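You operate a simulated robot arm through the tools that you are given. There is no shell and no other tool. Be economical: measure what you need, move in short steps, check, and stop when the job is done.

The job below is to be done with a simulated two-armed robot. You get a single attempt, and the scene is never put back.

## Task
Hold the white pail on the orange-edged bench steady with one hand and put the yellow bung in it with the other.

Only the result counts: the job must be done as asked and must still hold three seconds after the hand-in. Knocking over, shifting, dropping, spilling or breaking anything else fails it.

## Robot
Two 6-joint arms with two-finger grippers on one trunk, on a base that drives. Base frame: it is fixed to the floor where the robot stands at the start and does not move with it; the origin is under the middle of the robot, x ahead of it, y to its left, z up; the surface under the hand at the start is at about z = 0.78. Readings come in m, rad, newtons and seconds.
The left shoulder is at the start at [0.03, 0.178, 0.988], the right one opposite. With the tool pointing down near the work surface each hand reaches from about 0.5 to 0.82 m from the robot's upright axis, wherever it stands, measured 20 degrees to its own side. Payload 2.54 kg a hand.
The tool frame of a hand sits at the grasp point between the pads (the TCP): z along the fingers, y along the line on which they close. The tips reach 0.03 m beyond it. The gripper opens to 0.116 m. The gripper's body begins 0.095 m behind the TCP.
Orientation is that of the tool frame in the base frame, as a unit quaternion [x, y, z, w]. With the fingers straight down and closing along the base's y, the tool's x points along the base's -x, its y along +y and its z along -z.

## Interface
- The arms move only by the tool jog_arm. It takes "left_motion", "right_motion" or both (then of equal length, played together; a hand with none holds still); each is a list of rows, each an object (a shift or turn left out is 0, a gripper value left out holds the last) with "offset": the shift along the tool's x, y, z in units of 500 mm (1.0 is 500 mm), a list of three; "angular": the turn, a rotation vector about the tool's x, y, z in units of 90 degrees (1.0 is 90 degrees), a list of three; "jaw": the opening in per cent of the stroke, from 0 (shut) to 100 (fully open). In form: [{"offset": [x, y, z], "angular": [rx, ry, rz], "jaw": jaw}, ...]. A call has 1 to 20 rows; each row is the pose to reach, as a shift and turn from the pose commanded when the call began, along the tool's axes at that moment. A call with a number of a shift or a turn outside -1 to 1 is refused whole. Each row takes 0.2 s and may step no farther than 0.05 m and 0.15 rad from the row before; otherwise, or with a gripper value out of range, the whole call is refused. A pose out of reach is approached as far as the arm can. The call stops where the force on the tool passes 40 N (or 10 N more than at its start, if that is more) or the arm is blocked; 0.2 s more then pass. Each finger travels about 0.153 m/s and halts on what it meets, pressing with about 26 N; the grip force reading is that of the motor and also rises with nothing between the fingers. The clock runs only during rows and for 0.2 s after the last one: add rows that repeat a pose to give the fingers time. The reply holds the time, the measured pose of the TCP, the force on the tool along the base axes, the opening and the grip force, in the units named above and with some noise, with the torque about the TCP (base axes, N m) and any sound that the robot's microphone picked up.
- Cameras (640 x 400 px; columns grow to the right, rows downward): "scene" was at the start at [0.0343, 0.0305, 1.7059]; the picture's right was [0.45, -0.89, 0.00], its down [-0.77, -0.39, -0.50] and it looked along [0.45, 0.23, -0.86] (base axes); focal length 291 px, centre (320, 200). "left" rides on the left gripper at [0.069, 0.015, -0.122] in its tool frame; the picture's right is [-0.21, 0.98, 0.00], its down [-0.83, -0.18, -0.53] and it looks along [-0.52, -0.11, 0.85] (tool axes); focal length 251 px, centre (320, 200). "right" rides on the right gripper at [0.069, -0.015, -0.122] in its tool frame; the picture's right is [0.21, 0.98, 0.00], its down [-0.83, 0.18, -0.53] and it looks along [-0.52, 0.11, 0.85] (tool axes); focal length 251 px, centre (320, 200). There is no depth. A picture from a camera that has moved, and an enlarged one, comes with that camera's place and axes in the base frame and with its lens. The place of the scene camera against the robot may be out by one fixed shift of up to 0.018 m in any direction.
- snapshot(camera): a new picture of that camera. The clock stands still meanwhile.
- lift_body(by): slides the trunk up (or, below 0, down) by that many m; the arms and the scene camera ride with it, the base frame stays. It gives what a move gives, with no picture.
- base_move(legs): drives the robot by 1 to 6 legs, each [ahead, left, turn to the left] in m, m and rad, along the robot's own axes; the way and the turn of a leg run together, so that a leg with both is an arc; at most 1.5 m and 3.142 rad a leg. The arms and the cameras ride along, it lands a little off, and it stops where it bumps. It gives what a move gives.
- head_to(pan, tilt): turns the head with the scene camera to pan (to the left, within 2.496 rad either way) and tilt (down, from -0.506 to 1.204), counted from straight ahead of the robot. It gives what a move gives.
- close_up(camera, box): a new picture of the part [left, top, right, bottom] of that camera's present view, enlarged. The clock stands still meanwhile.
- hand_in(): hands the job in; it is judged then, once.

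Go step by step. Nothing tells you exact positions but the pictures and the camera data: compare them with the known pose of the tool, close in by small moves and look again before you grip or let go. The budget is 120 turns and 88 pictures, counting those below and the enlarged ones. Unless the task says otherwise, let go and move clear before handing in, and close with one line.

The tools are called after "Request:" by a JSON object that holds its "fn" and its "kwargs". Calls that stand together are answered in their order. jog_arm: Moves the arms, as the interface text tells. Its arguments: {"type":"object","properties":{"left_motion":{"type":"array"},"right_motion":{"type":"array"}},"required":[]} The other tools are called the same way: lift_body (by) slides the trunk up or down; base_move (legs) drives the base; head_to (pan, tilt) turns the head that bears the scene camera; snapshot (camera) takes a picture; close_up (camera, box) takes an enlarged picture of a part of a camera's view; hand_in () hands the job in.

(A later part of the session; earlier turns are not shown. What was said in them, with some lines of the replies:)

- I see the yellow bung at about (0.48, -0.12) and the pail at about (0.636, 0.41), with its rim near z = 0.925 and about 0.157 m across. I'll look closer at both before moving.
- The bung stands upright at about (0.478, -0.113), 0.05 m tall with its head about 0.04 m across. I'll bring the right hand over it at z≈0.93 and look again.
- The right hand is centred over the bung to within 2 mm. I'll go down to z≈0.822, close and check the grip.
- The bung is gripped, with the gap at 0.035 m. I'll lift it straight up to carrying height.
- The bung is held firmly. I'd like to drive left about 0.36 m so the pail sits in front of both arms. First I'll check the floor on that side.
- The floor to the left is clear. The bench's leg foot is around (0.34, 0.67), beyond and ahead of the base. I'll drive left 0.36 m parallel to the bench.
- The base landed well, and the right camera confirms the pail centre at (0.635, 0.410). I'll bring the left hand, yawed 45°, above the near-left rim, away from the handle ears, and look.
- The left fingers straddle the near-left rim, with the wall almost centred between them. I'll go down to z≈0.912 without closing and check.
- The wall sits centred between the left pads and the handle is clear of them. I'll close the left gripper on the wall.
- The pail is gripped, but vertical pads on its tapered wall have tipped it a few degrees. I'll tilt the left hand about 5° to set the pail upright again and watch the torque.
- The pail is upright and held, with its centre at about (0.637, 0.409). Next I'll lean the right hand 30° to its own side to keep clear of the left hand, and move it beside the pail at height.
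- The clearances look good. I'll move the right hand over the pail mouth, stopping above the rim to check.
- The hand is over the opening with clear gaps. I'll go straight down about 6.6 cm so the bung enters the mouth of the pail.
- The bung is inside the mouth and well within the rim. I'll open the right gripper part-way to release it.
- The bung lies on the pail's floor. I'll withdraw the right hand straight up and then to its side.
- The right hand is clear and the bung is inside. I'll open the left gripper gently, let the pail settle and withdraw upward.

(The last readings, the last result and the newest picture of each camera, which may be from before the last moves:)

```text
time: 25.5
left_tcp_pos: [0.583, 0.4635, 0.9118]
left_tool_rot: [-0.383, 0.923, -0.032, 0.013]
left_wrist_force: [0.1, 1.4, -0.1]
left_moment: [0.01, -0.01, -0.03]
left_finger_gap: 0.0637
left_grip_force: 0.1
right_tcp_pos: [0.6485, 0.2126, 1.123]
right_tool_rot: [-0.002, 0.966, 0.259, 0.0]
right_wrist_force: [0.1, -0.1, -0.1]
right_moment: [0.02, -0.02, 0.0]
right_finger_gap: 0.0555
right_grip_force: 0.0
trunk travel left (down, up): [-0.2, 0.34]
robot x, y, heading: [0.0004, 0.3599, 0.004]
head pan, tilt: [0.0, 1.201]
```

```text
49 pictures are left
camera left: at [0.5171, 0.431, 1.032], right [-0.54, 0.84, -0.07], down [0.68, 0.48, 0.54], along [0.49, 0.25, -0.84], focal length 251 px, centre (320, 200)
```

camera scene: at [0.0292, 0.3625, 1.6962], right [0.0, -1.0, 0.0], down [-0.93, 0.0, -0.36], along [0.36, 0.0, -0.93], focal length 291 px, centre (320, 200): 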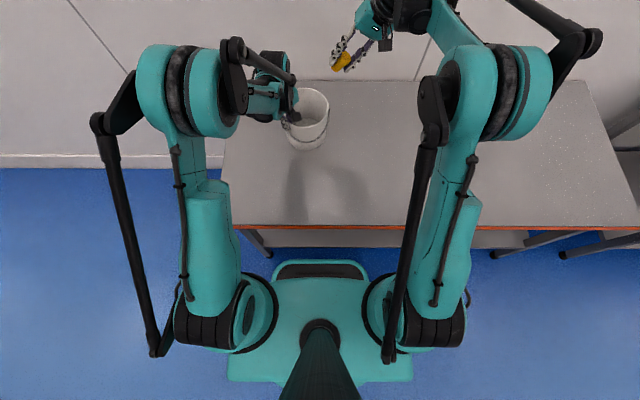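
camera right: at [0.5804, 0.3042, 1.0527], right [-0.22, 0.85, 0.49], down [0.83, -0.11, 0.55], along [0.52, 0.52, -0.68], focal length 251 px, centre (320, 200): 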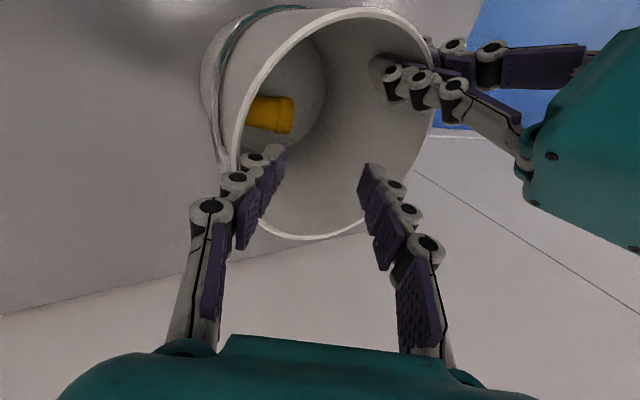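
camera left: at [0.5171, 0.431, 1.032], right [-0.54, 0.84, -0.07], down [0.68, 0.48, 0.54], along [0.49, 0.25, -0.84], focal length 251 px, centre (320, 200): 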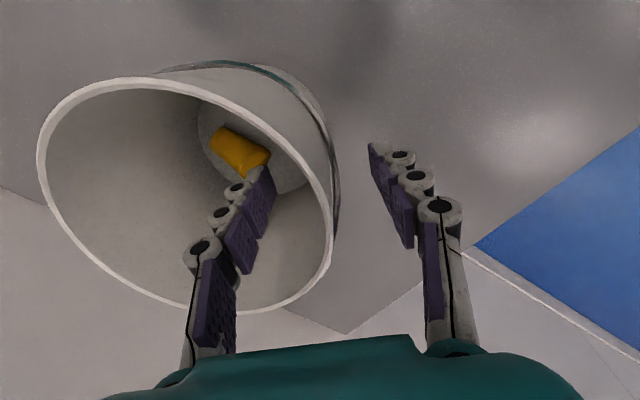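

The pail stands free between the open fingers. I'll withdraw the left hand upward.

Request:
{"fn": "jog_arm", "kwargs": {"left_motion": [{"offset": [0, 0, -0.08]}, {"offset": [0, 0, -0.16]}, {"offset": [0, 0, -0.24]}, {"offset": [0, 0, -0.32]}, {"offset": [0, 0.06, -0.38]}, {"offset": [0, 0.14, -0.42]}, {"offset": [0, 0.2, -0.44]}, {"offset": [0, 0.2, -0.44]}]}}

Request:
{"fn": "snapshot", "kwargs": {"camera": "scene"}}

Request:
{"fn": "snapshot", "kwargs": {"camera": "right"}}

Request:
{"fn": "snapshot", "kwargs": {"camera": "left"}}

```text
time: 27.3
left_tcp_pos: [0.5017, 0.5434, 1.1257]
left_tool_rot: [-0.384, 0.923, -0.031, 0.012]
left_wrist_force: [-0.7, 0.0, 0.1]
left_moment: [0.02, 0.01, 0.01]
left_finger_gap: 0.0639
left_grip_force: 0.0
right_tcp_pos: [0.6484, 0.2128, 1.122]
right_tool_rot: [-0.002, 0.966, 0.259, 0.0]
right_wrist_force: [0.0, 0.2, -0.9]
right_moment: [0.01, 0.03, 0.01]
right_finger_gap: 0.0556
right_grip_force: 0.0
trunk travel left (down, up): [-0.2, 0.34]
robot x, y, heading: [0.0008, 0.3629, -0.0]
head pan, tilt: [0.0, 1.201]
```

```text
48 pictures are left
camera scene: at [0.0306, 0.3621, 1.6962], right [0.0, -1.0, 0.0], down [-0.93, 0.0, -0.36], along [0.36, 0.0, -0.93], focal length 291 px, centre (320, 200)
```

scene: 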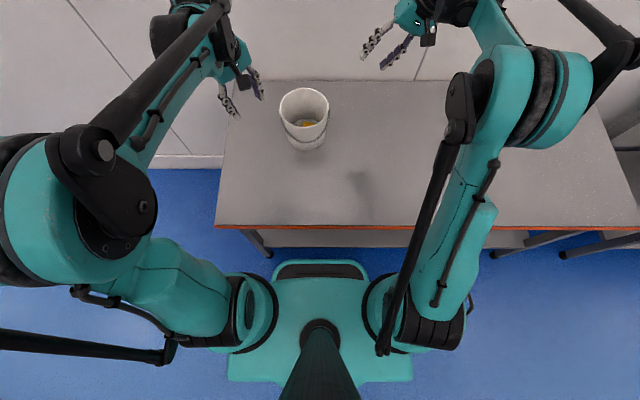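

```text
47 pictures are left
camera right: at [0.5799, 0.1384, 1.2201], right [-0.22, 0.85, 0.49], down [0.83, -0.11, 0.55], along [0.52, 0.52, -0.68], focal length 251 px, centre (320, 200)
```

right: 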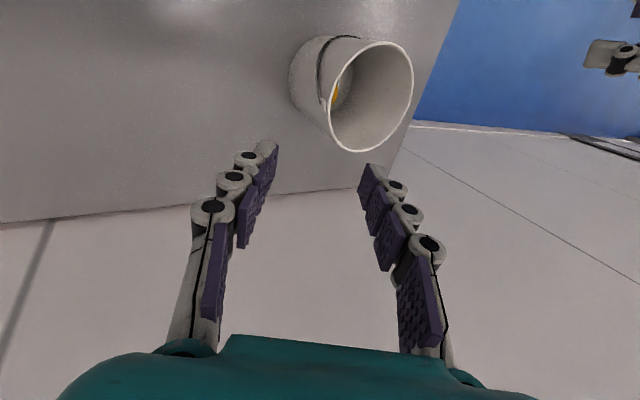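

```text
46 pictures are left
camera left: at [0.4352, 0.5112, 1.2446], right [-0.54, 0.84, -0.07], down [0.68, 0.48, 0.54], along [0.49, 0.25, -0.84], focal length 251 px, centre (320, 200)
```

left: 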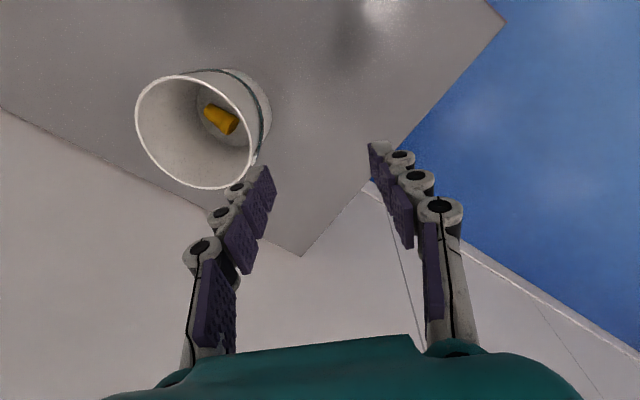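

The pail stands upright on the bench with the yellow bung inside, and both hands are clear. I'm handing in.

Request:
{"fn": "hand_in", "kwargs": {}}

```text
The job is handed in.
```

The yellow bung is in the white pail: the left hand held the rim while the right hand let the bung drop in, and both hands are now clear. The pail shifted slightly and tipped a few degrees when first gripped; it was set upright before the drop and stood upright on the bench at hand-in.
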